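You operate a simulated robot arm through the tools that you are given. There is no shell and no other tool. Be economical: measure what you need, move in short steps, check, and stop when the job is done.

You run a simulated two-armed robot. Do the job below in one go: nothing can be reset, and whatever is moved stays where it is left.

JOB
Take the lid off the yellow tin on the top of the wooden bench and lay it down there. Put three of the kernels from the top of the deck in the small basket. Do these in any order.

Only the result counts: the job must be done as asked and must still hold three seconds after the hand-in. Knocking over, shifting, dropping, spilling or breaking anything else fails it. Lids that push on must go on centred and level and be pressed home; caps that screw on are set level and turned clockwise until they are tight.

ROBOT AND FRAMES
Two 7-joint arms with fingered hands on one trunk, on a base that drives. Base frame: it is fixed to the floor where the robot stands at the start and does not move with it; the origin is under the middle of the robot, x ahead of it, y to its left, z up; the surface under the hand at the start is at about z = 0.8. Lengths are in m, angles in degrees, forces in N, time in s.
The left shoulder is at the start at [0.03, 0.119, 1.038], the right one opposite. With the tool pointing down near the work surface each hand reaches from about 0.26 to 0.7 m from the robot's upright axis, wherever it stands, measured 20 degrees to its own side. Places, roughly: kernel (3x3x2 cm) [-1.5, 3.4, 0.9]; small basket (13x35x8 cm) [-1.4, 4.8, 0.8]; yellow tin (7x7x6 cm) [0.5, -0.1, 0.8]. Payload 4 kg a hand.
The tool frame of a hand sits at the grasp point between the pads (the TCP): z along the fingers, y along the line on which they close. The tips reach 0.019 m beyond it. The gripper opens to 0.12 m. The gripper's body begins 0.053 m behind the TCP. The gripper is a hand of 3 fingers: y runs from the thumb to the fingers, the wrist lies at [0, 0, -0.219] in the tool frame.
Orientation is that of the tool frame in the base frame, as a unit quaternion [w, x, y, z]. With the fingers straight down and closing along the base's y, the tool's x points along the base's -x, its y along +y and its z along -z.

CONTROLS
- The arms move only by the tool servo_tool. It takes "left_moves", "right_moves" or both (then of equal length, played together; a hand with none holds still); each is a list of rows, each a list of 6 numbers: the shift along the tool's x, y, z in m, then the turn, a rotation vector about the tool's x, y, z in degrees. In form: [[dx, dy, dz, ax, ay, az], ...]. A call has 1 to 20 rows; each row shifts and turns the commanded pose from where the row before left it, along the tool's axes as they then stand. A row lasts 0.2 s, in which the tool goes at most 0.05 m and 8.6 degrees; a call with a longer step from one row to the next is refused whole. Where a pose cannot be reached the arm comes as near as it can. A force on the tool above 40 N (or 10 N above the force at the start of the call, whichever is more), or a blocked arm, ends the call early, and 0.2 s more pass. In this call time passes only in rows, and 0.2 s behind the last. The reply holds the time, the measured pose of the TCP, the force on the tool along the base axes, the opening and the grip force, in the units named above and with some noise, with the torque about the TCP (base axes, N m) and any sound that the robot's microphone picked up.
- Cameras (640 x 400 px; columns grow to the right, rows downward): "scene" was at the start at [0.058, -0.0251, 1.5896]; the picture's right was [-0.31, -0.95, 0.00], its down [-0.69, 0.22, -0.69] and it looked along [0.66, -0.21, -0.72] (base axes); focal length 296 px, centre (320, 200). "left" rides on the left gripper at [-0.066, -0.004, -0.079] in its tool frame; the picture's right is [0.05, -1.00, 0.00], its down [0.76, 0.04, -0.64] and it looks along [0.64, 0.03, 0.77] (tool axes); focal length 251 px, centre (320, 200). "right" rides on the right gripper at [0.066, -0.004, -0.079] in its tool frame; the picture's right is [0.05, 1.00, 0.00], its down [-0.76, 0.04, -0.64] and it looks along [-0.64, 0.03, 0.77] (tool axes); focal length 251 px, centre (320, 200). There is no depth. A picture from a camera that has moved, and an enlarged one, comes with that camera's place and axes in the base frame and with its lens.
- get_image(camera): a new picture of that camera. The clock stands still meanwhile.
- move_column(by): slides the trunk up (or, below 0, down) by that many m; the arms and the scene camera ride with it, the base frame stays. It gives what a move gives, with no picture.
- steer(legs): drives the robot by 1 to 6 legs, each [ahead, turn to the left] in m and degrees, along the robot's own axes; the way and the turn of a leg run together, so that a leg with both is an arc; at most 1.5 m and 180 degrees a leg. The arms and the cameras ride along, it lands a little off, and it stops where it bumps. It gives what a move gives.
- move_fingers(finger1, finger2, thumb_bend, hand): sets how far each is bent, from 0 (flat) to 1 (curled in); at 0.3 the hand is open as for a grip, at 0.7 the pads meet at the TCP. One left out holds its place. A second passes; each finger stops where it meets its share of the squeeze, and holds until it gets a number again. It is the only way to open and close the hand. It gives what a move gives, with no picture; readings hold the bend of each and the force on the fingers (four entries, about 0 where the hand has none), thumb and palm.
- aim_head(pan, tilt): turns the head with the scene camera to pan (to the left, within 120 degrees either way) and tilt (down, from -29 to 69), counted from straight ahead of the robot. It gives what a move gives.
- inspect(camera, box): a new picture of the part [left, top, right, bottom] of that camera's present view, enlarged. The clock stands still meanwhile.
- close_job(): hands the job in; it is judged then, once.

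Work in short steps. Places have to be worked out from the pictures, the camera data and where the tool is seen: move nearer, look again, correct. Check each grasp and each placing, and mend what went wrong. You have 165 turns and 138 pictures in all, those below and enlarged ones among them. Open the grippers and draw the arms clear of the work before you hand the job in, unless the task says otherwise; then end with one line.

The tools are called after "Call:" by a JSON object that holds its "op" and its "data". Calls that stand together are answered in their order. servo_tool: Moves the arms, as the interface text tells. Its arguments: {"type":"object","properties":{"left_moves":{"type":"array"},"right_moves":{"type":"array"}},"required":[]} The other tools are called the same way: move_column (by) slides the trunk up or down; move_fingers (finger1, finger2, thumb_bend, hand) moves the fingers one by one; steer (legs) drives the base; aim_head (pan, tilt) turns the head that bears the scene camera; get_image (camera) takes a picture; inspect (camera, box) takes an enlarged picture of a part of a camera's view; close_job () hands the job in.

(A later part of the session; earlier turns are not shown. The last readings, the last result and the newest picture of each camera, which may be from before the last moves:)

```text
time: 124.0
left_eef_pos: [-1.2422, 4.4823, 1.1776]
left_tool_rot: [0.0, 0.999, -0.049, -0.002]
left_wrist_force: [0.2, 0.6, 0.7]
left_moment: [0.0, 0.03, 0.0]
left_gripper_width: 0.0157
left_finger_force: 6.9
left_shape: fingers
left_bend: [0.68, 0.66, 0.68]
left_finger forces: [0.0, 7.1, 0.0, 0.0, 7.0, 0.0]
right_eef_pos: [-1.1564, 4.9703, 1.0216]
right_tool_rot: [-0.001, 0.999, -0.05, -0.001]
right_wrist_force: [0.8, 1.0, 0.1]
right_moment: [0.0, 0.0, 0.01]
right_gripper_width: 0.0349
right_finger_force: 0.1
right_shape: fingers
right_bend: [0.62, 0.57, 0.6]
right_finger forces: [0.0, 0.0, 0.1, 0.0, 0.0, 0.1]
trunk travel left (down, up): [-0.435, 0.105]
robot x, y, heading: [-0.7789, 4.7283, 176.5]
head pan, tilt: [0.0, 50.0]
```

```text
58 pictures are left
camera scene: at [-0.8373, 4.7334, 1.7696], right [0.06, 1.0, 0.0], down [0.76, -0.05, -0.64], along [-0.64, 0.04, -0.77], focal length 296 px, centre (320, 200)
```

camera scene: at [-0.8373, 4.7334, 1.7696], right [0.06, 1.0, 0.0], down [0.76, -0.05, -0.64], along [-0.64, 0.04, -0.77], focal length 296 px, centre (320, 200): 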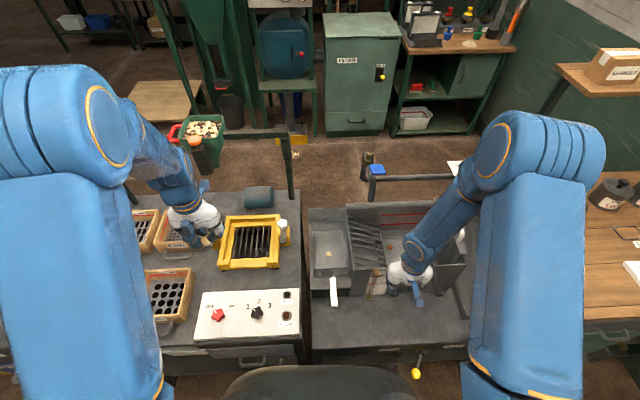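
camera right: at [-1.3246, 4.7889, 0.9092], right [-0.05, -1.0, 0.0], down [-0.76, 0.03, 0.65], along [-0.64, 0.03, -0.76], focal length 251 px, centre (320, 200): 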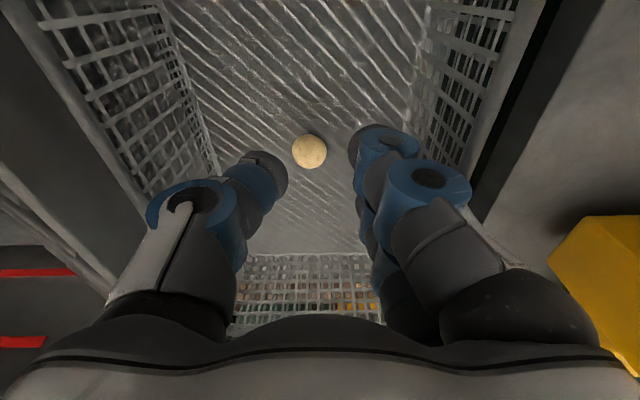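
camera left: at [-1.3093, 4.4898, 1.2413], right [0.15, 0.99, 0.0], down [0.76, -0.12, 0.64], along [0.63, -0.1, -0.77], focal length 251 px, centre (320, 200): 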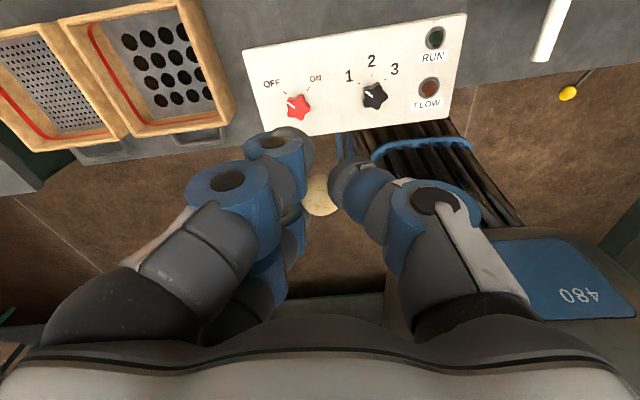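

The first kernel is clearly in the basket at about (-1.376, 4.796). I bring the left hand across to above (-1.425, 4.79).

Call:
{"op": "servo_tool", "data": {"left_moves": [[-0.0265, -0.0364, 0, 0, 0, 0], [-0.0265, -0.0364, 0, 0, 0, 0], [-0.0265, -0.0364, 0.01, 0, 0, 0], [-0.0265, -0.0364, 0.01, 0, 0, 0], [-0.0265, -0.0364, 0.015, 0, 0, 0], [-0.0265, -0.0364, 0.015, 0, 0, 0], [-0.0265, -0.0364, 0.015, 0, 0, 0], [-0.0265, -0.0364, 0.015, 0, 0, 0]]}}

Call:
{"op": "get_image", "data": {"camera": "left"}}

Call:
{"op": "get_image", "data": {"camera": "scene"}}

```text
time: 125.8
left_eef_pos: [-1.4166, 4.7912, 1.0989]
left_tool_rot: [-0.002, 0.999, -0.049, -0.001]
left_wrist_force: [-0.5, 0.1, -0.7]
left_moment: [0.0, 0.01, 0.0]
left_gripper_width: 0.0156
left_finger_force: 6.5
left_shape: fingers
left_bend: [0.68, 0.66, 0.68]
left_finger forces: [0.0, 6.7, 0.1, 0.0, 6.6, 0.1]
left hand out of reach, approached as far as the arm can: row 8
right_eef_pos: [-1.1559, 4.969, 1.0215]
right_tool_rot: [0.0, 0.999, -0.05, -0.001]
right_wrist_force: [-0.1, 0.7, 0.4]
right_moment: [0.01, -0.04, 0.02]
right_gripper_width: 0.0349
right_finger_force: 0.0
right_shape: fingers
right_bend: [0.62, 0.57, 0.6]
right_finger forces: [0.1, 0.0, 0.0, 0.1, 0.1, 0.0]
trunk travel left (down, up): [-0.435, 0.105]
robot x, y, heading: [-0.7855, 4.7279, 176.5]
head pan, tilt: [0.0, 50.0]
```

```text
57 pictures are left
camera left: at [-1.4841, 4.8003, 1.1764], right [0.15, 0.99, 0.0], down [0.76, -0.12, 0.64], along [0.64, -0.1, -0.77], focal length 251 px, centre (320, 200)
```

left: 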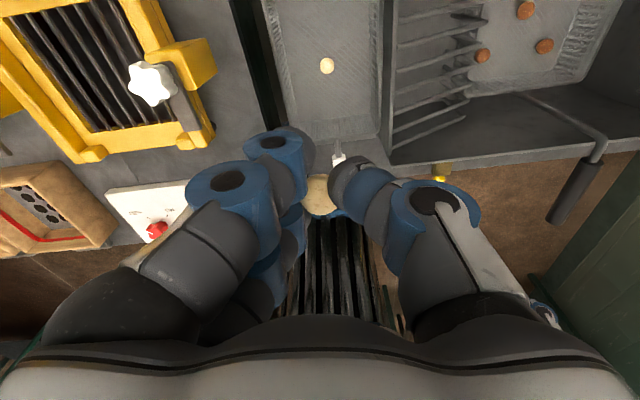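

```text
56 pictures are left
camera scene: at [-0.8395, 4.7309, 1.7696], right [0.06, 1.0, 0.0], down [0.77, -0.05, -0.64], along [-0.64, 0.04, -0.77], focal length 296 px, centre (320, 200)
```

scene: 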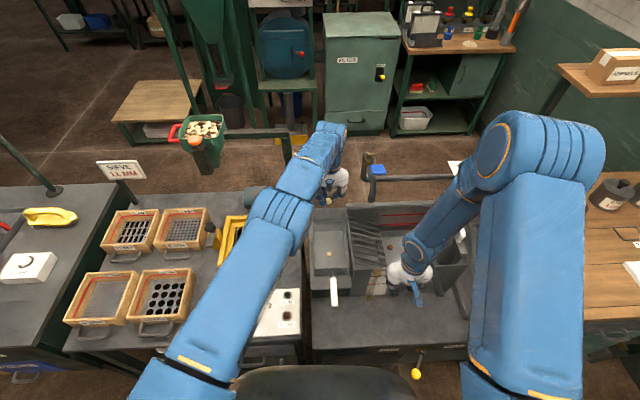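

All three rays agree that the basket floor is at z of about 0.765, with the first kernel at (-1.400, 4.796, 0.775). I will release the second one nearer the front, at x of about -1.362. I pull the left hand back a little and raise the right hand, then lower the trunk.

Call:
{"op": "servo_tool", "data": {"left_moves": [[0.02, 0, 0, 0, 0, 0], [0.02, 0, 0, 0, 0, 0], [0.015, -0.008, 0, 0, 0, 0], [0, 0, 0, 0, 0, 0]], "right_moves": [[0, 0, -0.04, 0, 0, 0], [0, 0, -0.04, 0, 0, 0], [0, 0, -0.04, 0, 0, 0], [0, 0, -0.04, 0, 0, 0]]}}

Call:
{"op": "move_column", "data": {"by": -0.15}}

Call:
{"op": "get_image", "data": {"camera": "left"}}

Call:
{"op": "get_image", "data": {"camera": "scene"}}

```text
time: 126.8
left_eef_pos: [-1.3618, 4.794, 1.1012]
left_tool_rot: [-0.001, 0.999, -0.048, -0.003]
left_wrist_force: [-0.8, -0.2, -0.1]
left_moment: [-0.03, -0.02, 0.0]
left_gripper_width: 0.0155
left_finger_force: 6.6
left_shape: fingers
left_bend: [0.68, 0.66, 0.68]
left_finger forces: [0.0, 6.5, 0.0, 0.1, 6.5, 0.1]
right_eef_pos: [-1.1561, 4.9675, 1.182]
right_tool_rot: [-0.001, 0.999, -0.05, -0.001]
right_wrist_force: [-0.1, -0.1, 0.5]
right_moment: [0.0, 0.01, 0.03]
right_gripper_width: 0.0349
right_finger_force: 0.2
right_shape: fingers
right_bend: [0.62, 0.57, 0.6]
right_finger forces: [0.0, 0.1, 0.1, 0.0, 0.0, 0.1]
trunk travel left (down, up): [-0.435, 0.105]
robot x, y, heading: [-0.7811, 4.7252, 176.4]
head pan, tilt: [0.0, 50.0]
```

```text
time: 128.6
left_eef_pos: [-1.3616, 4.7923, 0.9524]
left_tool_rot: [-0.001, 0.999, -0.049, -0.003]
left_wrist_force: [0.2, 0.8, 0.3]
left_moment: [-0.03, 0.0, 0.0]
left_gripper_width: 0.0156
left_finger_force: 6.8
left_shape: fingers
left_bend: [0.68, 0.66, 0.68]
left_finger forces: [0.1, 6.5, 0.0, 0.0, 6.4, 0.0]
right_eef_pos: [-1.1578, 4.9685, 1.0317]
right_tool_rot: [-0.002, 0.999, -0.05, -0.002]
right_wrist_force: [0.5, -0.5, -0.7]
right_moment: [-0.01, 0.0, 0.03]
right_gripper_width: 0.0349
right_finger_force: 0.1
right_shape: fingers
right_bend: [0.62, 0.57, 0.6]
right_finger forces: [0.1, 0.1, 0.0, 0.1, 0.1, 0.0]
trunk travel left (down, up): [-0.285, 0.255]
robot x, y, heading: [-0.78, 4.7244, 176.3]
head pan, tilt: [0.0, 50.0]
```

```text
55 pictures are left
camera left: at [-1.4281, 4.8022, 1.0293], right [0.15, 0.99, 0.0], down [0.76, -0.12, 0.64], along [0.63, -0.1, -0.77], focal length 251 px, centre (320, 200)
```

left: 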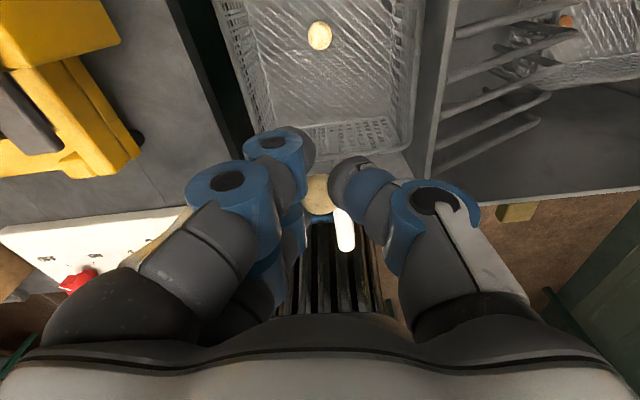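

```text
54 pictures are left
camera scene: at [-0.8376, 4.7307, 1.6198], right [0.06, 1.0, 0.0], down [0.76, -0.05, -0.64], along [-0.64, 0.04, -0.77], focal length 296 px, centre (320, 200)
```

scene: 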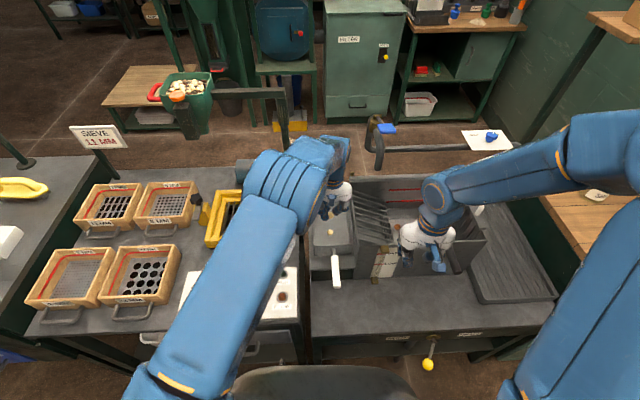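

The left hand is centred over the front half of the basket. I lower it in steps towards z of about 0.81.

Call:
{"op": "servo_tool", "data": {"left_moves": [[0, 0, 0.03, 0, 0, 0], [0, 0, 0.03, 0, 0, 0], [0, 0, 0.03, 0, 0, 0], [0, 0, 0.02, 0, 0, 0]]}}

Call:
{"op": "get_image", "data": {"camera": "left"}}

Call:
{"op": "inspect", "data": {"camera": "scene", "box": [270, 150, 410, 290]}}

```text
time: 129.6
left_eef_pos: [-1.3615, 4.795, 0.84]
left_tool_rot: [-0.002, 0.999, -0.049, -0.002]
left_wrist_force: [-0.2, 0.3, -1.1]
left_moment: [-0.01, -0.01, 0.0]
left_gripper_width: 0.0156
left_finger_force: 6.8
left_shape: fingers
left_bend: [0.68, 0.66, 0.68]
left_finger forces: [0.1, 6.5, 0.0, 0.0, 6.4, 0.1]
right_eef_pos: [-1.158, 4.969, 1.0318]
right_tool_rot: [-0.002, 0.999, -0.05, -0.001]
right_wrist_force: [-0.2, -0.1, -0.3]
right_moment: [-0.04, 0.01, 0.03]
right_gripper_width: 0.0348
right_finger_force: 0.1
right_shape: fingers
right_bend: [0.62, 0.57, 0.6]
right_finger forces: [0.0, 0.1, 0.0, 0.1, 0.0, 0.0]
trunk travel left (down, up): [-0.285, 0.255]
robot x, y, heading: [-0.7816, 4.7252, 176.8]
head pan, tilt: [0.0, 50.0]
```

```text
53 pictures are left
camera left: at [-1.4283, 4.8037, 0.9176], right [0.15, 0.99, 0.0], down [0.76, -0.12, 0.64], along [0.63, -0.1, -0.77], focal length 251 px, centre (320, 200)
```

left: 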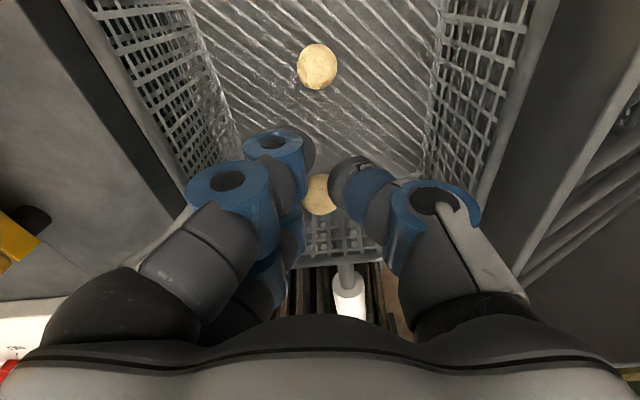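

```text
2.86 times, centred on (340, 220) of scene
camera zoom: at [-0.8378, 4.7307, 1.6196], right [0.06, 1.0, 0.0], down [0.76, -0.05, -0.64], along [-0.64, 0.04, -0.77], focal length 845 px, centre (263, 143)
```

zoom: 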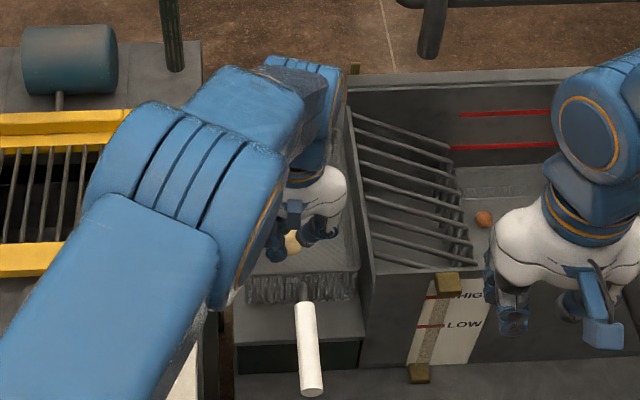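

The kernel hangs between the basket walls, clear of the first one. I lower another 2 cm and release with a small opening.

Call:
{"op": "servo_tool", "data": {"left_moves": [[0, 0, 0.012, 0, 0, 0], [0, 0, 0.01, 0, 0, 0]]}}

Call:
{"op": "move_fingers", "data": {"hand": "left", "finger1": 0.6, "finger2": 0.57, "thumb_bend": 0.59}}

Call:
{"op": "get_image", "data": {"camera": "left"}}

```text
time: 130.2
left_eef_pos: [-1.3631, 4.7946, 0.8186]
left_tool_rot: [-0.002, 0.999, -0.049, -0.003]
left_wrist_force: [-0.5, -0.1, -0.6]
left_moment: [-0.01, -0.04, -0.01]
left_gripper_width: 0.0157
left_finger_force: 5.8
left_shape: fingers
left_bend: [0.68, 0.66, 0.68]
left_finger forces: [0.1, 6.5, 0.0, 0.0, 6.4, 0.1]
right_eef_pos: [-1.1574, 4.9678, 1.0323]
right_tool_rot: [-0.002, 0.999, -0.05, -0.002]
right_wrist_force: [0.1, -0.3, 0.0]
right_moment: [0.03, 0.01, 0.01]
right_gripper_width: 0.0346
right_finger_force: 0.0
right_shape: fingers
right_bend: [0.62, 0.57, 0.6]
right_finger forces: [0.0, 0.0, 0.1, 0.0, 0.0, 0.0]
trunk travel left (down, up): [-0.285, 0.255]
robot x, y, heading: [-0.7818, 4.725, 176.3]
head pan, tilt: [0.0, 50.0]
```

```text
time: 131.2
left_eef_pos: [-1.3624, 4.7935, 0.8171]
left_tool_rot: [-0.001, 0.999, -0.049, -0.003]
left_wrist_force: [-0.9, -0.1, 0.1]
left_moment: [0.0, 0.03, 0.01]
left_gripper_width: 0.039
left_finger_force: 0.0
left_shape: fingers
left_bend: [0.6, 0.56, 0.59]
left_finger forces: [0.1, 0.0, 0.0, 0.0, 0.0, 0.0]
right_eef_pos: [-1.1585, 4.9692, 1.0321]
right_tool_rot: [-0.002, 0.999, -0.05, 0.0]
right_wrist_force: [0.6, 0.4, -0.4]
right_moment: [0.0, 0.0, 0.02]
right_gripper_width: 0.0346
right_finger_force: 0.1
right_shape: fingers
right_bend: [0.62, 0.57, 0.6]
right_finger forces: [0.1, 0.1, 0.1, 0.0, 0.1, 0.0]
trunk travel left (down, up): [-0.285, 0.255]
robot x, y, heading: [-0.7792, 4.726, 176.4]
head pan, tilt: [0.0, 50.0]
```

```text
51 pictures are left
camera left: at [-1.4288, 4.8032, 0.8964], right [0.15, 0.99, 0.0], down [0.76, -0.12, 0.64], along [0.63, -0.1, -0.77], focal length 251 px, centre (320, 200)
```

left: 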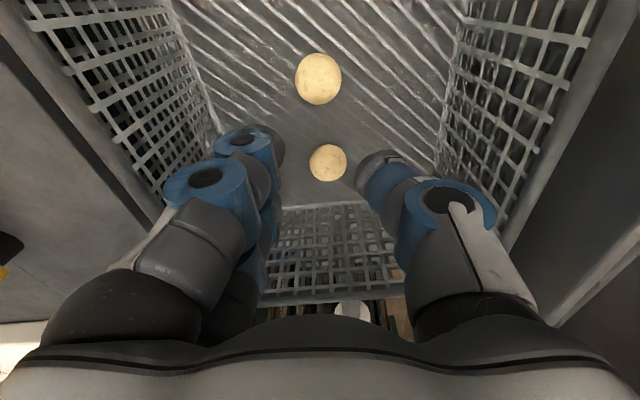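

Two kernels are in the basket. I lift the left hand straight up, draw it back to its side, and raise the trunk for the drive.

Call:
{"op": "servo_tool", "data": {"left_moves": [[0, 0, -0.03, 0, 0, 0], [0, 0, -0.045, 0, 0, 0], [0, 0, -0.045, 0, 0, 0], [0, 0, -0.045, 0, 0, 0], [0, 0, -0.045, 0, 0, 0], [0.03, 0.03, 0, 0, 0, 0], [0.03, 0.035, 0, 0, 0, 0], [0.03, 0.035, 0, 0, 0, 0], [0.03, 0.035, 0, 0, 0, 0], [0.02, 0.04, 0, 0, 0, 0], [0.0, 0.045, 0, 0, 0, 0], [0.0, 0.045, 0, 0, 0, 0]]}}

Call:
{"op": "move_column", "data": {"by": 0.1}}

Call:
{"op": "get_image", "data": {"camera": "scene"}}

```text
time: 133.8
left_eef_pos: [-1.2493, 4.5138, 1.0265]
left_tool_rot: [-0.002, 0.999, -0.05, -0.003]
left_wrist_force: [-0.4, -0.3, -0.8]
left_moment: [0.03, 0.0, 0.02]
left_gripper_width: 0.0391
left_finger_force: 0.1
left_shape: fingers
left_bend: [0.6, 0.56, 0.59]
left_finger forces: [0.0, 0.1, 0.0, 0.0, 0.0, 0.0]
right_eef_pos: [-1.1573, 4.9667, 1.0332]
right_tool_rot: [-0.002, 0.999, -0.05, -0.002]
right_wrist_force: [-0.1, -0.1, -1.1]
right_moment: [0.01, 0.04, -0.01]
right_gripper_width: 0.0348
right_finger_force: 0.0
right_shape: fingers
right_bend: [0.62, 0.57, 0.6]
right_finger forces: [0.1, 0.1, 0.0, 0.0, 0.1, 0.1]
trunk travel left (down, up): [-0.285, 0.255]
robot x, y, heading: [-0.7808, 4.7257, 176.5]
head pan, tilt: [0.0, 50.0]
```

```text
time: 135.1
left_eef_pos: [-1.2487, 4.516, 1.1288]
left_tool_rot: [-0.001, 0.999, -0.048, -0.002]
left_wrist_force: [-0.2, -0.8, -0.2]
left_moment: [0.0, -0.01, -0.01]
left_gripper_width: 0.0391
left_finger_force: 0.0
left_shape: fingers
left_bend: [0.6, 0.56, 0.59]
left_finger forces: [0.0, 0.0, 0.0, 0.0, 0.1, 0.1]
right_eef_pos: [-1.1578, 4.9695, 1.1311]
right_tool_rot: [-0.003, 0.999, -0.05, 0.0]
right_wrist_force: [0.2, -0.1, 0.3]
right_moment: [0.0, 0.0, 0.02]
right_gripper_width: 0.0349
right_finger_force: 0.0
right_shape: fingers
right_bend: [0.62, 0.57, 0.6]
right_finger forces: [0.0, 0.0, 0.1, 0.0, 0.0, 0.1]
trunk travel left (down, up): [-0.385, 0.155]
robot x, y, heading: [-0.7827, 4.7265, 176.7]
head pan, tilt: [0.0, 50.0]
```

```text
50 pictures are left
camera scene: at [-0.8379, 4.7306, 1.7195], right [0.06, 1.0, 0.0], down [0.76, -0.05, -0.64], along [-0.64, 0.04, -0.77], focal length 296 px, centre (320, 200)
```

scene: 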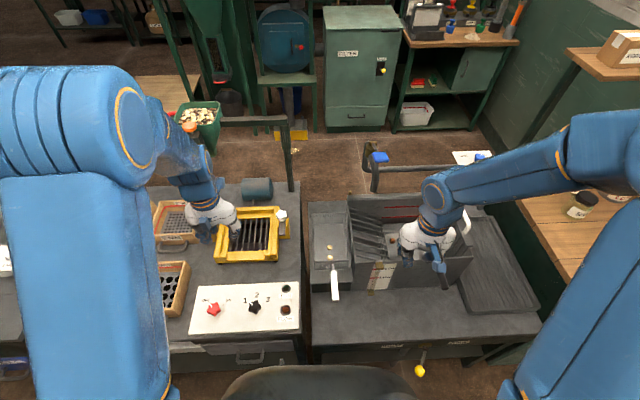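

Both kernels show in the basket. I go back for a third: back off, turn right in two parts, and reverse along the lane.

Call:
{"op": "steer", "data": {"legs": [[-0.4, 0], [0, -42]]}}

Call:
{"op": "steer", "data": {"legs": [[0, -43]]}}

Call:
{"op": "steer", "data": {"legs": [[-1.0, 0], [-0.47, 0]]}}

```text
time: 139.4
left_eef_pos: [-0.8789, 4.8167, 1.1275]
left_tool_rot: [-0.002, 0.93, -0.367, -0.001]
left_wrist_force: [0.8, -0.6, -0.3]
left_moment: [-0.03, -0.01, 0.0]
left_gripper_width: 0.0397
left_finger_force: 0.0
left_shape: fingers
left_bend: [0.6, 0.56, 0.59]
left_finger forces: [0.1, 0.0, 0.1, 0.0, 0.0, 0.0]
right_eef_pos: [-0.532, 5.1225, 1.1313]
right_tool_rot: [-0.002, 0.93, -0.367, -0.002]
right_wrist_force: [0.0, 0.0, 0.4]
right_moment: [-0.02, 0.0, -0.02]
right_gripper_width: 0.0349
right_finger_force: 0.1
right_shape: fingers
right_bend: [0.62, 0.57, 0.6]
right_finger forces: [0.1, 0.0, 0.1, 0.1, 0.1, 0.0]
trunk travel left (down, up): [-0.385, 0.155]
robot x, y, heading: [-0.4075, 4.6668, 137.7]
head pan, tilt: [0.0, 50.0]
stopped in leg 2: the robot was blocked; the commanded pose is now the measured one
```

```text
time: 141.4
left_eef_pos: [-0.6965, 5.0729, 1.1275]
left_tool_rot: [-0.001, 0.769, -0.64, -0.001]
left_wrist_force: [-0.7, 0.0, -0.5]
left_moment: [0.0, 0.04, -0.02]
left_gripper_width: 0.0396
left_finger_force: 0.1
left_shape: fingers
left_bend: [0.6, 0.56, 0.59]
left_finger forces: [0.0, 0.0, 0.1, 0.1, 0.0, 0.0]
right_eef_pos: [-0.2369, 5.11, 1.1302]
right_tool_rot: [-0.001, 0.769, -0.639, -0.002]
right_wrist_force: [0.9, 1.1, -0.7]
right_moment: [0.04, 0.04, 0.0]
right_gripper_width: 0.035
right_finger_force: 0.1
right_shape: fingers
right_bend: [0.62, 0.57, 0.6]
right_finger forces: [0.0, 0.1, 0.1, 0.0, 0.0, 0.0]
trunk travel left (down, up): [-0.385, 0.155]
robot x, y, heading: [-0.4554, 4.6594, 100.1]
head pan, tilt: [0.0, 50.0]
stopped in leg 1: the robot was blocked; the commanded pose is now the measured one
```

```text
time: 149.1
left_eef_pos: [-0.4441, 3.6118, 1.1277]
left_tool_rot: [-0.003, 0.772, -0.635, -0.001]
left_wrist_force: [0.0, 0.2, 0.6]
left_moment: [0.03, -0.01, 0.0]
left_gripper_width: 0.0398
left_finger_force: 0.1
left_shape: fingers
left_bend: [0.6, 0.56, 0.59]
left_finger forces: [0.0, 0.0, 0.0, 0.0, 0.0, 0.0]
right_eef_pos: [0.0163, 3.6568, 1.1318]
right_tool_rot: [-0.002, 0.772, -0.635, -0.002]
right_wrist_force: [0.5, 0.0, -0.1]
right_moment: [0.0, 0.01, -0.01]
right_gripper_width: 0.0351
right_finger_force: 0.0
right_shape: fingers
right_bend: [0.62, 0.57, 0.6]
right_finger forces: [0.0, 0.0, 0.0, 0.0, 0.0, 0.0]
trunk travel left (down, up): [-0.385, 0.155]
robot x, y, heading: [-0.1988, 3.2018, 100.6]
head pan, tilt: [0.0, 50.0]
```

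Now I turn back to face the deck in two parts.

Call:
{"op": "steer", "data": {"legs": [[0, 40]]}}

Call:
{"op": "steer", "data": {"legs": [[0, 39.5]]}}

Call:
{"op": "get_image", "data": {"camera": "scene"}}

```text
time: 151.3
left_eef_pos: [-0.6463, 3.3711, 1.1273]
left_tool_rot: [-0.001, 0.938, -0.348, -0.001]
left_wrist_force: [-0.5, 0.0, 0.4]
left_moment: [0.0, -0.01, 0.03]
left_gripper_width: 0.0398
left_finger_force: 0.0
left_shape: fingers
left_bend: [0.6, 0.56, 0.59]
left_finger forces: [0.1, 0.0, 0.0, 0.0, 0.0, 0.0]
right_eef_pos: [-0.3116, 3.6923, 1.1326]
right_tool_rot: [-0.002, 0.938, -0.345, -0.001]
right_wrist_force: [-0.4, 0.9, -0.6]
right_moment: [0.0, -0.01, 0.0]
right_gripper_width: 0.0352
right_finger_force: 0.1
right_shape: fingers
right_bend: [0.62, 0.57, 0.6]
right_finger forces: [0.1, 0.0, 0.0, 0.0, 0.0, 0.0]
trunk travel left (down, up): [-0.385, 0.155]
robot x, y, heading: [-0.1617, 3.2392, 140.3]
head pan, tilt: [0.0, 50.0]
stopped in leg 1: the robot was blocked; the commanded pose is now the measured one
```

```text
time: 153.4
left_eef_pos: [-0.6339, 3.0568, 1.1278]
left_tool_rot: [-0.002, 0.999, -0.032, -0.001]
left_wrist_force: [-0.1, -0.9, 0.4]
left_moment: [0.04, 0.04, 0.04]
left_gripper_width: 0.0395
left_finger_force: 0.1
left_shape: fingers
left_bend: [0.6, 0.56, 0.59]
left_finger forces: [0.1, 0.0, 0.1, 0.0, 0.1, 0.0]
right_eef_pos: [-0.5609, 3.5135, 1.1329]
right_tool_rot: [-0.002, 1.0, -0.03, -0.002]
right_wrist_force: [-0.1, -0.5, -0.1]
right_moment: [0.02, 0.01, 0.0]
right_gripper_width: 0.0349
right_finger_force: 0.1
right_shape: fingers
right_bend: [0.62, 0.57, 0.6]
right_finger forces: [0.0, 0.1, 0.1, 0.0, 0.0, 0.1]
trunk travel left (down, up): [-0.385, 0.155]
robot x, y, heading: [-0.1641, 3.2883, 178.2]
head pan, tilt: [0.0, 50.0]
stopped in leg 1: the robot was blocked; the commanded pose is now the measured one
```

```text
49 pictures are left
camera scene: at [-0.2219, 3.2899, 1.7196], right [0.03, 1.0, 0.0], down [0.77, -0.02, -0.64], along [-0.64, 0.02, -0.77], focal length 296 px, centre (320, 200)
```

scene: 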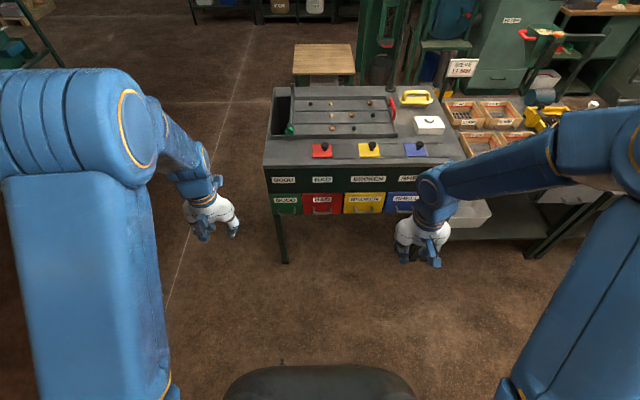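

The position is good. I drive ahead 0.63 m and lower the trunk.

Call:
{"op": "steer", "data": {"legs": [[0.63, 0]]}}

Call:
{"op": "move_column", "data": {"by": -0.08}}

Call:
{"op": "get_image", "data": {"camera": "right"}}

Call:
{"op": "get_image", "data": {"camera": "scene"}}

```text
time: 156.9
left_eef_pos: [-1.2544, 3.0761, 1.128]
left_tool_rot: [0.0, 1.0, -0.031, -0.001]
left_wrist_force: [0.4, -0.7, -0.5]
left_moment: [0.0, 0.0, 0.01]
left_gripper_width: 0.0394
left_finger_force: 0.1
left_shape: fingers
left_bend: [0.6, 0.56, 0.59]
left_finger forces: [0.1, 0.0, 0.0, 0.0, 0.0, 0.1]
right_eef_pos: [-1.1812, 3.5324, 1.1311]
right_tool_rot: [-0.001, 1.0, -0.03, -0.002]
right_wrist_force: [0.8, 0.2, 0.1]
right_moment: [-0.04, 0.05, 0.01]
right_gripper_width: 0.035
right_finger_force: 0.0
right_shape: fingers
right_bend: [0.62, 0.57, 0.6]
right_finger forces: [0.0, 0.1, 0.0, 0.1, 0.0, 0.0]
trunk travel left (down, up): [-0.385, 0.155]
robot x, y, heading: [-0.7857, 3.3089, 178.2]
head pan, tilt: [0.0, 50.0]
```

```text
time: 158.1
left_eef_pos: [-1.2533, 3.077, 1.0485]
left_tool_rot: [-0.001, 1.0, -0.031, -0.001]
left_wrist_force: [0.4, 0.6, 0.2]
left_moment: [0.06, 0.0, 0.02]
left_gripper_width: 0.0396
left_finger_force: 0.1
left_shape: fingers
left_bend: [0.6, 0.56, 0.59]
left_finger forces: [0.1, 0.0, 0.0, 0.0, 0.1, 0.0]
right_eef_pos: [-1.1798, 3.5331, 1.0527]
right_tool_rot: [-0.001, 1.0, -0.03, -0.002]
right_wrist_force: [-0.4, -0.6, 0.9]
right_moment: [0.0, -0.02, -0.01]
right_gripper_width: 0.035
right_finger_force: 0.1
right_shape: fingers
right_bend: [0.62, 0.57, 0.6]
right_finger forces: [0.1, 0.1, 0.0, 0.0, 0.0, 0.1]
trunk travel left (down, up): [-0.305, 0.235]
robot x, y, heading: [-0.7857, 3.3071, 178.3]
head pan, tilt: [0.0, 50.0]
```

```text
48 pictures are left
camera right: at [-1.1135, 3.5319, 1.1299], right [-0.01, -1.0, 0.0], down [-0.76, 0.0, 0.65], along [-0.65, 0.01, -0.76], focal length 251 px, centre (320, 200)
```

right: 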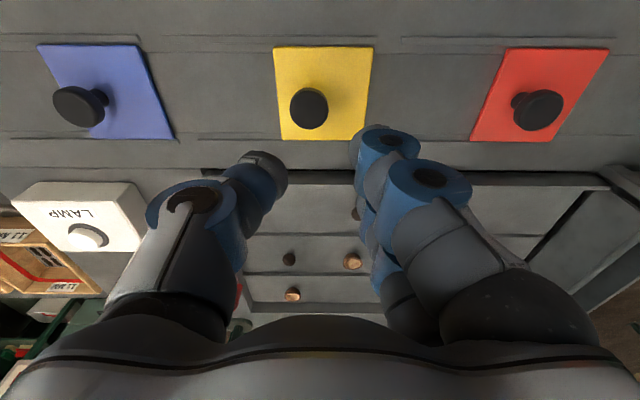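

```text
47 pictures are left
camera scene: at [-0.8411, 3.3108, 1.6398], right [0.03, 1.0, 0.0], down [0.77, -0.02, -0.64], along [-0.64, 0.02, -0.77], focal length 296 px, centre (320, 200)
```

scene: 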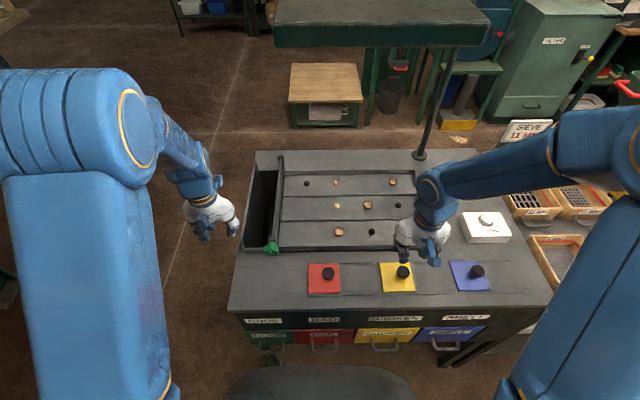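

I move the right hand above K2 at about (-1.437, 3.384).

Call:
{"op": "servo_tool", "data": {"right_moves": [[-0.0354, 0.0234, 0, 0, 0, 0], [-0.0354, 0.0234, 0.005, 0, 0, 0], [-0.0354, 0.0234, 0.01, 0, 0, 0], [-0.0354, 0.0234, 0.01, 0, 0, 0], [-0.0354, 0.0234, 0.01, 0, 0, 0], [-0.0354, 0.0234, 0.01, 0, 0, 0], [-0.035, 0.0234, 0.01, 0, 0, 0]]}}

Call:
{"op": "get_image", "data": {"camera": "right"}}

Call:
{"op": "get_image", "data": {"camera": "scene"}}

```text
time: 159.7
left_eef_pos: [-1.2553, 3.075, 1.0467]
left_tool_rot: [-0.001, 1.0, -0.031, -0.002]
left_wrist_force: [-0.3, -0.5, -0.1]
left_moment: [0.01, -0.02, -0.01]
left_gripper_width: 0.0395
left_finger_force: 0.0
left_shape: fingers
left_bend: [0.6, 0.56, 0.59]
left_finger forces: [0.1, 0.0, 0.0, 0.0, 0.0, 0.0]
right_eef_pos: [-1.4371, 3.3834, 0.9967]
right_tool_rot: [-0.002, 1.0, -0.03, -0.001]
right_wrist_force: [-0.2, 0.4, 0.0]
right_moment: [0.01, 0.0, 0.01]
right_gripper_width: 0.0351
right_finger_force: 0.1
right_shape: fingers
right_bend: [0.62, 0.57, 0.6]
right_finger forces: [0.0, 0.1, 0.0, 0.0, 0.0, 0.1]
trunk travel left (down, up): [-0.305, 0.235]
robot x, y, heading: [-0.7838, 3.3063, 178.6]
head pan, tilt: [0.0, 50.0]
```

```text
46 pictures are left
camera right: at [-1.3708, 3.3823, 1.075], right [0.0, -1.0, 0.0], down [-0.76, 0.0, 0.64], along [-0.64, 0.01, -0.76], focal length 251 px, centre (320, 200)
```

right: 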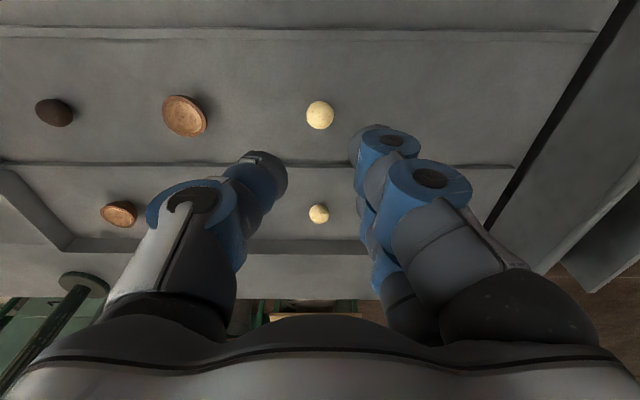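

```text
45 pictures are left
camera scene: at [-0.843, 3.3095, 1.6395], right [0.03, 1.0, 0.0], down [0.77, -0.02, -0.64], along [-0.64, 0.02, -0.77], focal length 296 px, centre (320, 200)
```

scene: 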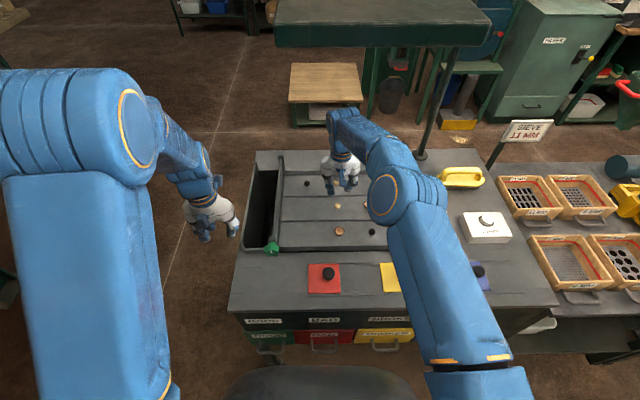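

K2 is at about (-1.442, 3.384), right under the hand. I open slightly more and descend to just above it for a check.

Call:
{"op": "move_fingers", "data": {"hand": "right", "finger1": 0.54, "finger2": 0.54, "thumb_bend": 0.54}}

Call:
{"op": "servo_tool", "data": {"right_moves": [[-0.002, 0, 0.02, 0, 0, 0], [0, 0, 0.02, 0, 0, 0], [0, 0, 0.02, 0, 0, 0]]}}

Call:
{"op": "get_image", "data": {"camera": "right"}}

```text
time: 160.7
left_eef_pos: [-1.2541, 3.0761, 1.048]
left_tool_rot: [-0.001, 0.999, -0.032, -0.002]
left_wrist_force: [-0.7, -0.1, -1.5]
left_moment: [0.02, -0.02, 0.04]
left_gripper_width: 0.0395
left_finger_force: 0.0
left_shape: fingers
left_bend: [0.6, 0.56, 0.59]
left_finger forces: [0.1, 0.0, 0.0, 0.0, 0.0, 0.0]
right_eef_pos: [-1.4363, 3.3839, 0.9977]
right_tool_rot: [-0.001, 1.0, -0.03, -0.003]
right_wrist_force: [0.4, 0.3, 0.5]
right_moment: [0.0, 0.02, -0.01]
right_gripper_width: 0.0558
right_finger_force: 0.1
right_shape: fingers
right_bend: [0.54, 0.54, 0.54]
right_finger forces: [0.0, 0.0, 0.0, 0.0, 0.0, 0.1]
trunk travel left (down, up): [-0.305, 0.235]
robot x, y, heading: [-0.7855, 3.3108, 178.3]
head pan, tilt: [0.0, 50.0]
```

```text
time: 161.5
left_eef_pos: [-1.2542, 3.0761, 1.0477]
left_tool_rot: [-0.001, 0.999, -0.032, -0.002]
left_wrist_force: [-0.1, -0.4, 0.4]
left_moment: [-0.01, -0.02, 0.0]
left_gripper_width: 0.0397
left_finger_force: 0.0
left_shape: fingers
left_bend: [0.6, 0.56, 0.59]
left_finger forces: [0.1, 0.1, 0.0, 0.1, 0.1, 0.0]
right_eef_pos: [-1.4409, 3.3855, 0.9373]
right_tool_rot: [-0.001, 1.0, -0.03, -0.002]
right_wrist_force: [0.6, 1.4, 0.7]
right_moment: [0.04, -0.04, -0.01]
right_gripper_width: 0.0556
right_finger_force: 0.1
right_shape: fingers
right_bend: [0.54, 0.54, 0.54]
right_finger forces: [0.0, 0.0, 0.0, 0.0, 0.0, 0.1]
trunk travel left (down, up): [-0.305, 0.235]
robot x, y, heading: [-0.7856, 3.3089, 178.3]
head pan, tilt: [0.0, 50.0]
```

```text
44 pictures are left
camera right: at [-1.3739, 3.3852, 1.016], right [-0.01, -1.0, 0.0], down [-0.76, 0.0, 0.65], along [-0.65, 0.01, -0.76], focal length 251 px, centre (320, 200)
```

right: 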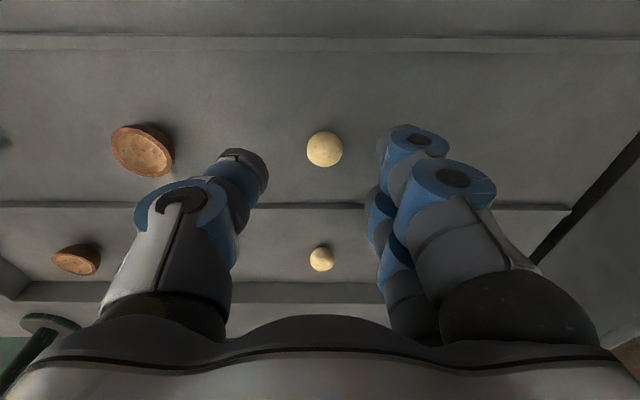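

K2 measures (-1.442, 3.384). I shift 2 mm towards the finger-2 side, lower to the tray floor and close.

Call:
{"op": "servo_tool", "data": {"right_moves": [[0.002, 0, 0.015, 0, 0, 0], [0, 0, 0.01, 0, 0, 0], [0, 0, 0.006, 0, 0, 0]]}}

Call:
{"op": "move_fingers", "data": {"hand": "right", "finger1": 0.68, "finger2": 0.72, "thumb_bend": 0.72}}

Call:
{"op": "get_image", "data": {"camera": "right"}}

```text
time: 162.3
left_eef_pos: [-1.252, 3.0761, 1.0487]
left_tool_rot: [-0.001, 0.999, -0.032, -0.002]
left_wrist_force: [-0.1, 0.7, 0.1]
left_moment: [0.0, -0.02, 0.01]
left_gripper_width: 0.0398
left_finger_force: 0.2
left_shape: fingers
left_bend: [0.6, 0.56, 0.59]
left_finger forces: [0.0, 0.0, 0.0, 0.0, 0.0, 0.0]
right_eef_pos: [-1.4362, 3.3846, 0.9075]
right_tool_rot: [-0.001, 1.0, -0.03, -0.003]
right_wrist_force: [-0.2, -1.2, 1.2]
right_moment: [-0.07, -0.03, 0.0]
right_gripper_width: 0.0556
right_finger_force: 0.7
right_shape: fingers
right_bend: [0.54, 0.54, 0.54]
right_finger forces: [1.3, 0.1, 0.1, 0.0, 0.0, 0.1]
trunk travel left (down, up): [-0.305, 0.235]
robot x, y, heading: [-0.7858, 3.3086, 178.3]
head pan, tilt: [0.0, 50.0]
```

```text
time: 163.3
left_eef_pos: [-1.2535, 3.076, 1.0474]
left_tool_rot: [0.0, 1.0, -0.031, -0.002]
left_wrist_force: [0.8, 1.0, -0.3]
left_moment: [-0.02, 0.01, 0.0]
left_gripper_width: 0.0396
left_finger_force: 0.1
left_shape: fingers
left_bend: [0.6, 0.56, 0.59]
left_finger forces: [0.0, 0.1, 0.0, 0.1, 0.1, 0.0]
right_eef_pos: [-1.4358, 3.3855, 0.9079]
right_tool_rot: [-0.001, 1.0, -0.03, -0.003]
right_wrist_force: [0.9, -0.8, 1.1]
right_moment: [0.0, -0.01, -0.01]
right_gripper_width: 0.0168
right_finger_force: 6.5
right_shape: fingers
right_bend: [0.68, 0.66, 0.68]
right_finger forces: [0.0, 6.5, 0.0, 0.0, 6.3, 0.0]
trunk travel left (down, up): [-0.305, 0.235]
robot x, y, heading: [-0.7827, 3.3072, 178.5]
head pan, tilt: [0.0, 50.0]
```

```text
43 pictures are left
camera right: at [-1.3694, 3.3846, 0.9852], right [-0.01, -1.0, 0.0], down [-0.76, 0.0, 0.65], along [-0.65, 0.01, -0.76], focal length 251 px, centre (320, 200)
```

right: 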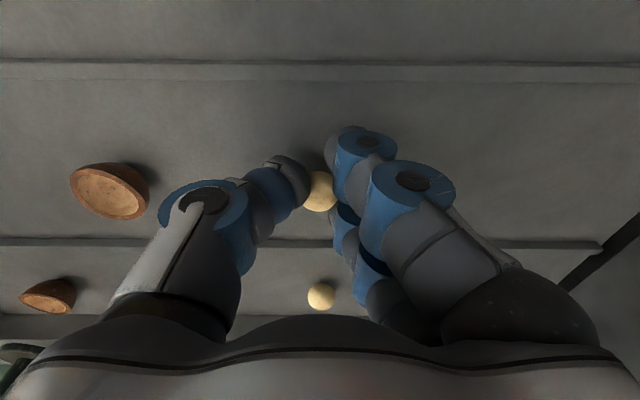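

The hand holds it at 6.5 N between the thumb and finger 2. I lift slowly, draw back under the lamp hood, and check.

Call:
{"op": "servo_tool", "data": {"right_moves": [[0, 0, -0.003, 0, 0, 0], [0, 0, -0.006, 0, 0, 0], [0, 0, -0.015, 0, 0, 0], [0, 0, -0.03, 0, 0, 0], [0, 0, -0.03, 0, 0, 0], [0, 0, -0.03, 0, 0, 0]]}}

Call:
{"op": "get_image", "data": {"camera": "right"}}

```text
time: 164.7
left_eef_pos: [-1.2537, 3.0776, 1.049]
left_tool_rot: [-0.001, 1.0, -0.031, -0.002]
left_wrist_force: [-0.1, -0.6, 0.5]
left_moment: [0.0, 0.01, 0.0]
left_gripper_width: 0.0395
left_finger_force: 0.0
left_shape: fingers
left_bend: [0.6, 0.56, 0.59]
left_finger forces: [0.0, 0.0, 0.1, 0.1, 0.0, 0.0]
right_eef_pos: [-1.4354, 3.3836, 1.0211]
right_tool_rot: [-0.002, 1.0, -0.03, -0.003]
right_wrist_force: [0.7, -0.2, 0.7]
right_moment: [-0.02, 0.04, 0.03]
right_gripper_width: 0.0164
right_finger_force: 6.1
right_shape: fingers
right_bend: [0.68, 0.66, 0.68]
right_finger forces: [0.1, 6.4, 0.0, 0.0, 6.1, 0.0]
trunk travel left (down, up): [-0.305, 0.235]
robot x, y, heading: [-0.7856, 3.3075, 178.4]
head pan, tilt: [0.0, 50.0]
```

```text
42 pictures are left
camera right: at [-1.3688, 3.3831, 1.0995], right [-0.01, -1.0, 0.0], down [-0.76, 0.0, 0.65], along [-0.65, 0.01, -0.76], focal length 251 px, centre (320, 200)
```

right: 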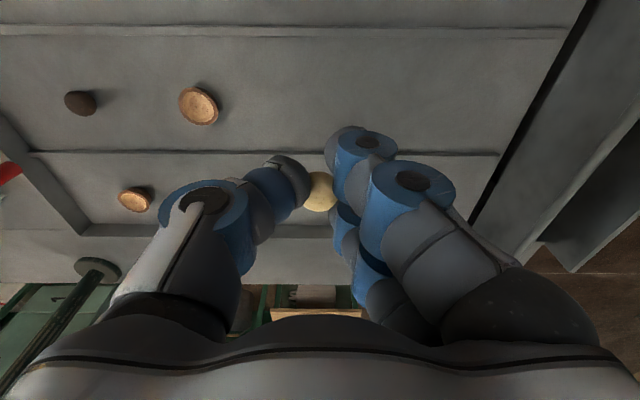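

K2 is held securely. I draw the hand back, reverse from the deck and turn right in parts.

Call:
{"op": "servo_tool", "data": {"right_moves": [[0.04, -0.01, 0, 0, 0, 0], [0.04, -0.01, 0, 0, 0, 0], [0.04, -0.01, 0, 0, 0, 0], [0.04, -0.01, 0, 0, 0, 0], [0.04, -0.01, 0, 0, 0, 0]]}}

Call:
{"op": "steer", "data": {"legs": [[-0.4, 0], [0, -44]]}}

Call:
{"op": "move_column", "data": {"by": 0.1}}

Call:
{"op": "steer", "data": {"legs": [[0, -44]]}}

```text
time: 165.9
left_eef_pos: [-1.2532, 3.0775, 1.0479]
left_tool_rot: [-0.001, 1.0, -0.031, -0.002]
left_wrist_force: [0.1, 0.1, -0.8]
left_moment: [0.02, 0.01, -0.02]
left_gripper_width: 0.0394
left_finger_force: 0.1
left_shape: fingers
left_bend: [0.6, 0.56, 0.59]
left_finger forces: [0.0, 0.0, 0.0, 0.0, 0.0, 0.1]
right_eef_pos: [-1.2328, 3.4231, 1.019]
right_tool_rot: [0.0, 1.0, -0.03, -0.004]
right_wrist_force: [0.7, -0.4, 0.5]
right_moment: [0.0, 0.0, 0.02]
right_gripper_width: 0.016
right_finger_force: 5.9
right_shape: fingers
right_bend: [0.68, 0.66, 0.68]
right_finger forces: [0.0, 6.2, 0.0, 0.1, 5.9, 0.1]
trunk travel left (down, up): [-0.305, 0.235]
robot x, y, heading: [-0.7844, 3.3079, 178.2]
head pan, tilt: [0.0, 50.0]
```

```text
time: 170.4
left_eef_pos: [-0.8847, 3.4548, 1.0473]
left_tool_rot: [-0.001, 0.915, -0.403, -0.001]
left_wrist_force: [-1.0, 0.6, -0.6]
left_moment: [0.01, 0.01, 0.02]
left_gripper_width: 0.0395
left_finger_force: 0.0
left_shape: fingers
left_bend: [0.6, 0.56, 0.59]
left_finger forces: [0.1, 0.0, 0.1, 0.0, 0.0, 0.0]
right_eef_pos: [-0.6298, 3.6906, 1.0181]
right_tool_rot: [-0.002, 0.916, -0.401, -0.001]
right_wrist_force: [-0.6, -0.3, -0.5]
right_moment: [0.03, -0.01, -0.01]
right_gripper_width: 0.0162
right_finger_force: 6.6
right_shape: fingers
right_bend: [0.68, 0.66, 0.68]
right_finger forces: [0.0, 6.1, 0.0, 0.1, 5.9, 0.1]
trunk travel left (down, up): [-0.305, 0.235]
robot x, y, heading: [-0.4254, 3.2572, 134.3]
head pan, tilt: [0.0, 50.0]
```

```text
time: 171.7
left_eef_pos: [-0.8842, 3.453, 1.1478]
left_tool_rot: [-0.001, 0.915, -0.403, -0.002]
left_wrist_force: [-0.5, 0.0, 0.1]
left_moment: [0.03, -0.02, 0.01]
left_gripper_width: 0.0396
left_finger_force: 0.0
left_shape: fingers
left_bend: [0.6, 0.56, 0.59]
left_finger forces: [0.0, 0.1, 0.0, 0.1, 0.1, 0.1]
right_eef_pos: [-0.6298, 3.6891, 1.1178]
right_tool_rot: [-0.003, 0.916, -0.401, -0.002]
right_wrist_force: [-0.5, -0.1, 0.2]
right_moment: [0.02, 0.01, -0.01]
right_gripper_width: 0.0158
right_finger_force: 6.5
right_shape: fingers
right_bend: [0.68, 0.66, 0.68]
right_finger forces: [0.1, 6.4, 0.1, 0.0, 6.3, 0.0]
trunk travel left (down, up): [-0.405, 0.135]
robot x, y, heading: [-0.4289, 3.2552, 134.7]
head pan, tilt: [0.0, 50.0]
```

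```text
time: 174.0
left_eef_pos: [-0.6301, 3.7166, 1.1476]
left_tool_rot: [0.002, -0.706, 0.709, 0.001]
left_wrist_force: [0.1, 0.4, -0.5]
left_moment: [0.0, 0.01, 0.0]
left_gripper_width: 0.0396
left_finger_force: 0.2
left_shape: fingers
left_bend: [0.6, 0.56, 0.59]
left_finger forces: [0.0, 0.0, 0.0, 0.1, 0.0, 0.1]
right_eef_pos: [-0.2851, 3.7182, 1.1183]
right_tool_rot: [-0.002, 0.708, -0.706, -0.002]
right_wrist_force: [-0.7, -0.5, -0.8]
right_moment: [0.0, 0.02, -0.03]
right_gripper_width: 0.0152
right_finger_force: 6.0
right_shape: fingers
right_bend: [0.68, 0.66, 0.68]
right_finger forces: [0.0, 6.2, 0.0, 0.0, 6.1, 0.1]
trunk travel left (down, up): [-0.405, 0.135]
robot x, y, heading: [-0.4839, 3.2567, 90.5]
head pan, tilt: [0.0, 50.0]
stopped in leg 1: the robot was blocked; the commanded pose is now the measured one
```

The kernel is still held. I drive 1.35 m up the lane and turn left to face the basket.

Call:
{"op": "steer", "data": {"legs": [[1.35, 0]]}}

Call:
{"op": "steer", "data": {"legs": [[0, 44]]}}

Call:
{"op": "steer", "data": {"legs": [[0, 43]]}}

Call:
{"op": "get_image", "data": {"camera": "right"}}

```text
time: 180.8
left_eef_pos: [-0.6306, 5.073, 1.1478]
left_tool_rot: [0.002, -0.701, 0.713, 0.0]
left_wrist_force: [-0.2, 0.7, -1.0]
left_moment: [0.01, 0.02, 0.0]
left_gripper_width: 0.0398
left_finger_force: 0.2
left_shape: fingers
left_bend: [0.6, 0.56, 0.59]
left_finger forces: [0.1, 0.0, 0.0, 0.1, 0.1, 0.1]
right_eef_pos: [-0.2838, 5.0705, 1.1184]
right_tool_rot: [0.003, -0.703, 0.711, 0.001]
right_wrist_force: [0.8, -0.2, -0.5]
right_moment: [0.0, -0.02, 0.0]
right_gripper_width: 0.0153
right_finger_force: 5.7
right_shape: fingers
right_bend: [0.68, 0.66, 0.68]
right_finger forces: [0.0, 6.2, 0.0, 0.0, 6.0, 0.0]
trunk travel left (down, up): [-0.405, 0.135]
robot x, y, heading: [-0.4915, 4.6113, 89.8]
head pan, tilt: [0.0, 50.0]
```

```text
time: 183.4
left_eef_pos: [-0.9113, 4.855, 1.1482]
left_tool_rot: [-0.001, 0.914, -0.405, -0.001]
left_wrist_force: [0.1, 0.2, 1.1]
left_moment: [0.0, -0.02, 0.0]
left_gripper_width: 0.04
left_finger_force: 0.0
left_shape: fingers
left_bend: [0.6, 0.56, 0.59]
left_finger forces: [0.0, 0.0, 0.0, 0.0, 0.1, 0.1]
right_eef_pos: [-0.6546, 5.0878, 1.1191]
right_tool_rot: [-0.002, 0.915, -0.403, -0.002]
right_wrist_force: [-0.4, -0.6, 0.0]
right_moment: [0.01, -0.04, 0.01]
right_gripper_width: 0.0154
right_finger_force: 6.1
right_shape: fingers
right_bend: [0.68, 0.66, 0.68]
right_finger forces: [0.0, 6.2, 0.0, 0.1, 5.8, 0.0]
trunk travel left (down, up): [-0.405, 0.135]
robot x, y, heading: [-0.4527, 4.6487, 133.8]
head pan, tilt: [0.0, 50.0]
stopped in leg 1: the robot was blocked; the commanded pose is now the measured one
```

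```text
time: 186.3
left_eef_pos: [-0.9281, 4.4887, 1.1481]
left_tool_rot: [-0.002, 0.999, -0.046, -0.003]
left_wrist_force: [-0.1, 0.5, 0.0]
left_moment: [0.03, 0.0, -0.01]
left_gripper_width: 0.0396
left_finger_force: 0.1
left_shape: fingers
left_bend: [0.6, 0.56, 0.59]
left_finger forces: [0.1, 0.0, 0.0, 0.0, 0.0, 0.1]
right_eef_pos: [-0.8973, 4.8344, 1.1183]
right_tool_rot: [-0.002, 0.999, -0.044, -0.003]
right_wrist_force: [-0.4, 0.1, 0.4]
right_moment: [0.03, 0.02, 0.0]
right_gripper_width: 0.0152
right_finger_force: 6.1
right_shape: fingers
right_bend: [0.68, 0.66, 0.68]
right_finger forces: [0.0, 6.0, 0.0, 0.0, 5.6, 0.1]
trunk travel left (down, up): [-0.405, 0.135]
robot x, y, heading: [-0.4467, 4.7053, 175.2]
head pan, tilt: [0.0, 50.0]
stopped in leg 1: the robot was blocked; the commanded pose is now the measured one
```

```text
41 pictures are left
camera right: at [-0.8314, 4.8315, 1.1964], right [-0.04, -1.0, 0.0], down [-0.76, 0.02, 0.65], along [-0.65, 0.03, -0.76], focal length 251 px, centre (320, 200)
```

right: 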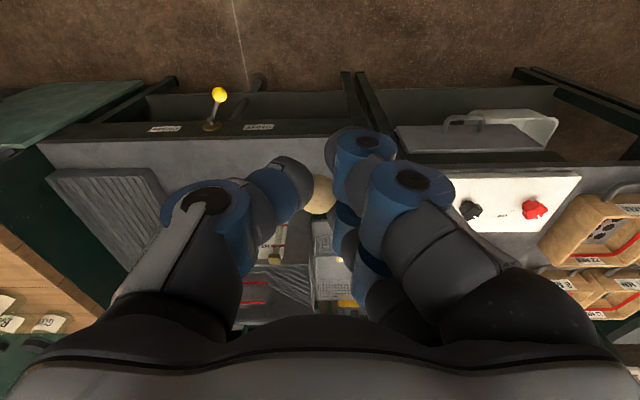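

I drive the last 0.335 m towards the basket and look.

Call:
{"op": "steer", "data": {"legs": [[0.335, 0]]}}

Call:
{"op": "get_image", "data": {"camera": "scene"}}

Call:
{"op": "get_image", "data": {"camera": "right"}}

```text
time: 188.5
left_eef_pos: [-1.2662, 4.5178, 1.1488]
left_tool_rot: [-0.001, 0.999, -0.046, -0.001]
left_wrist_force: [0.2, -0.2, -0.1]
left_moment: [0.02, -0.01, -0.04]
left_gripper_width: 0.0396
left_finger_force: 0.2
left_shape: fingers
left_bend: [0.6, 0.56, 0.59]
left_finger forces: [0.0, 0.0, 0.0, 0.0, 0.1, 0.1]
right_eef_pos: [-1.2369, 4.8612, 1.1184]
right_tool_rot: [-0.002, 0.999, -0.045, -0.002]
right_wrist_force: [-1.3, 0.0, 0.2]
right_moment: [-0.02, 0.02, 0.01]
right_gripper_width: 0.0156
right_finger_force: 5.8
right_shape: fingers
right_bend: [0.68, 0.66, 0.68]
right_finger forces: [0.1, 5.9, 0.0, 0.0, 5.6, 0.0]
trunk travel left (down, up): [-0.405, 0.135]
robot x, y, heading: [-0.7845, 4.7317, 175.5]
head pan, tilt: [0.0, 50.0]
```

```text
40 pictures are left
camera scene: at [-0.8434, 4.7416, 1.7396], right [0.08, 1.0, 0.0], down [0.76, -0.06, -0.64], along [-0.64, 0.05, -0.77], focal length 296 px, centre (320, 200)
```

scene: 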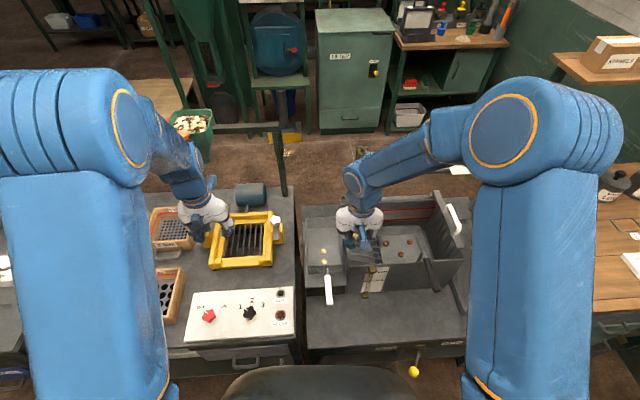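

```text
39 pictures are left
camera right: at [-1.1699, 4.8599, 1.1961], right [-0.04, -1.0, 0.0], down [-0.76, 0.02, 0.65], along [-0.65, 0.03, -0.76], focal length 251 px, centre (320, 200)
```

right: 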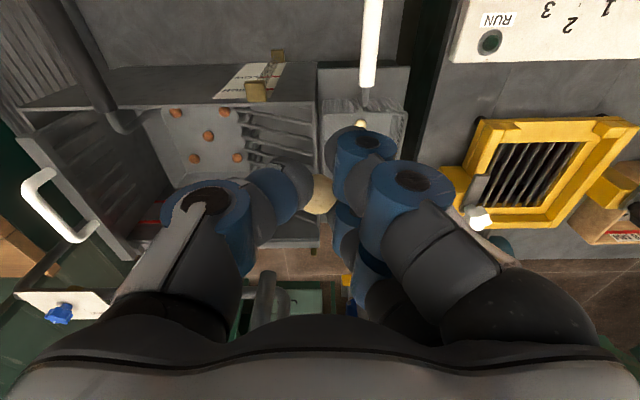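

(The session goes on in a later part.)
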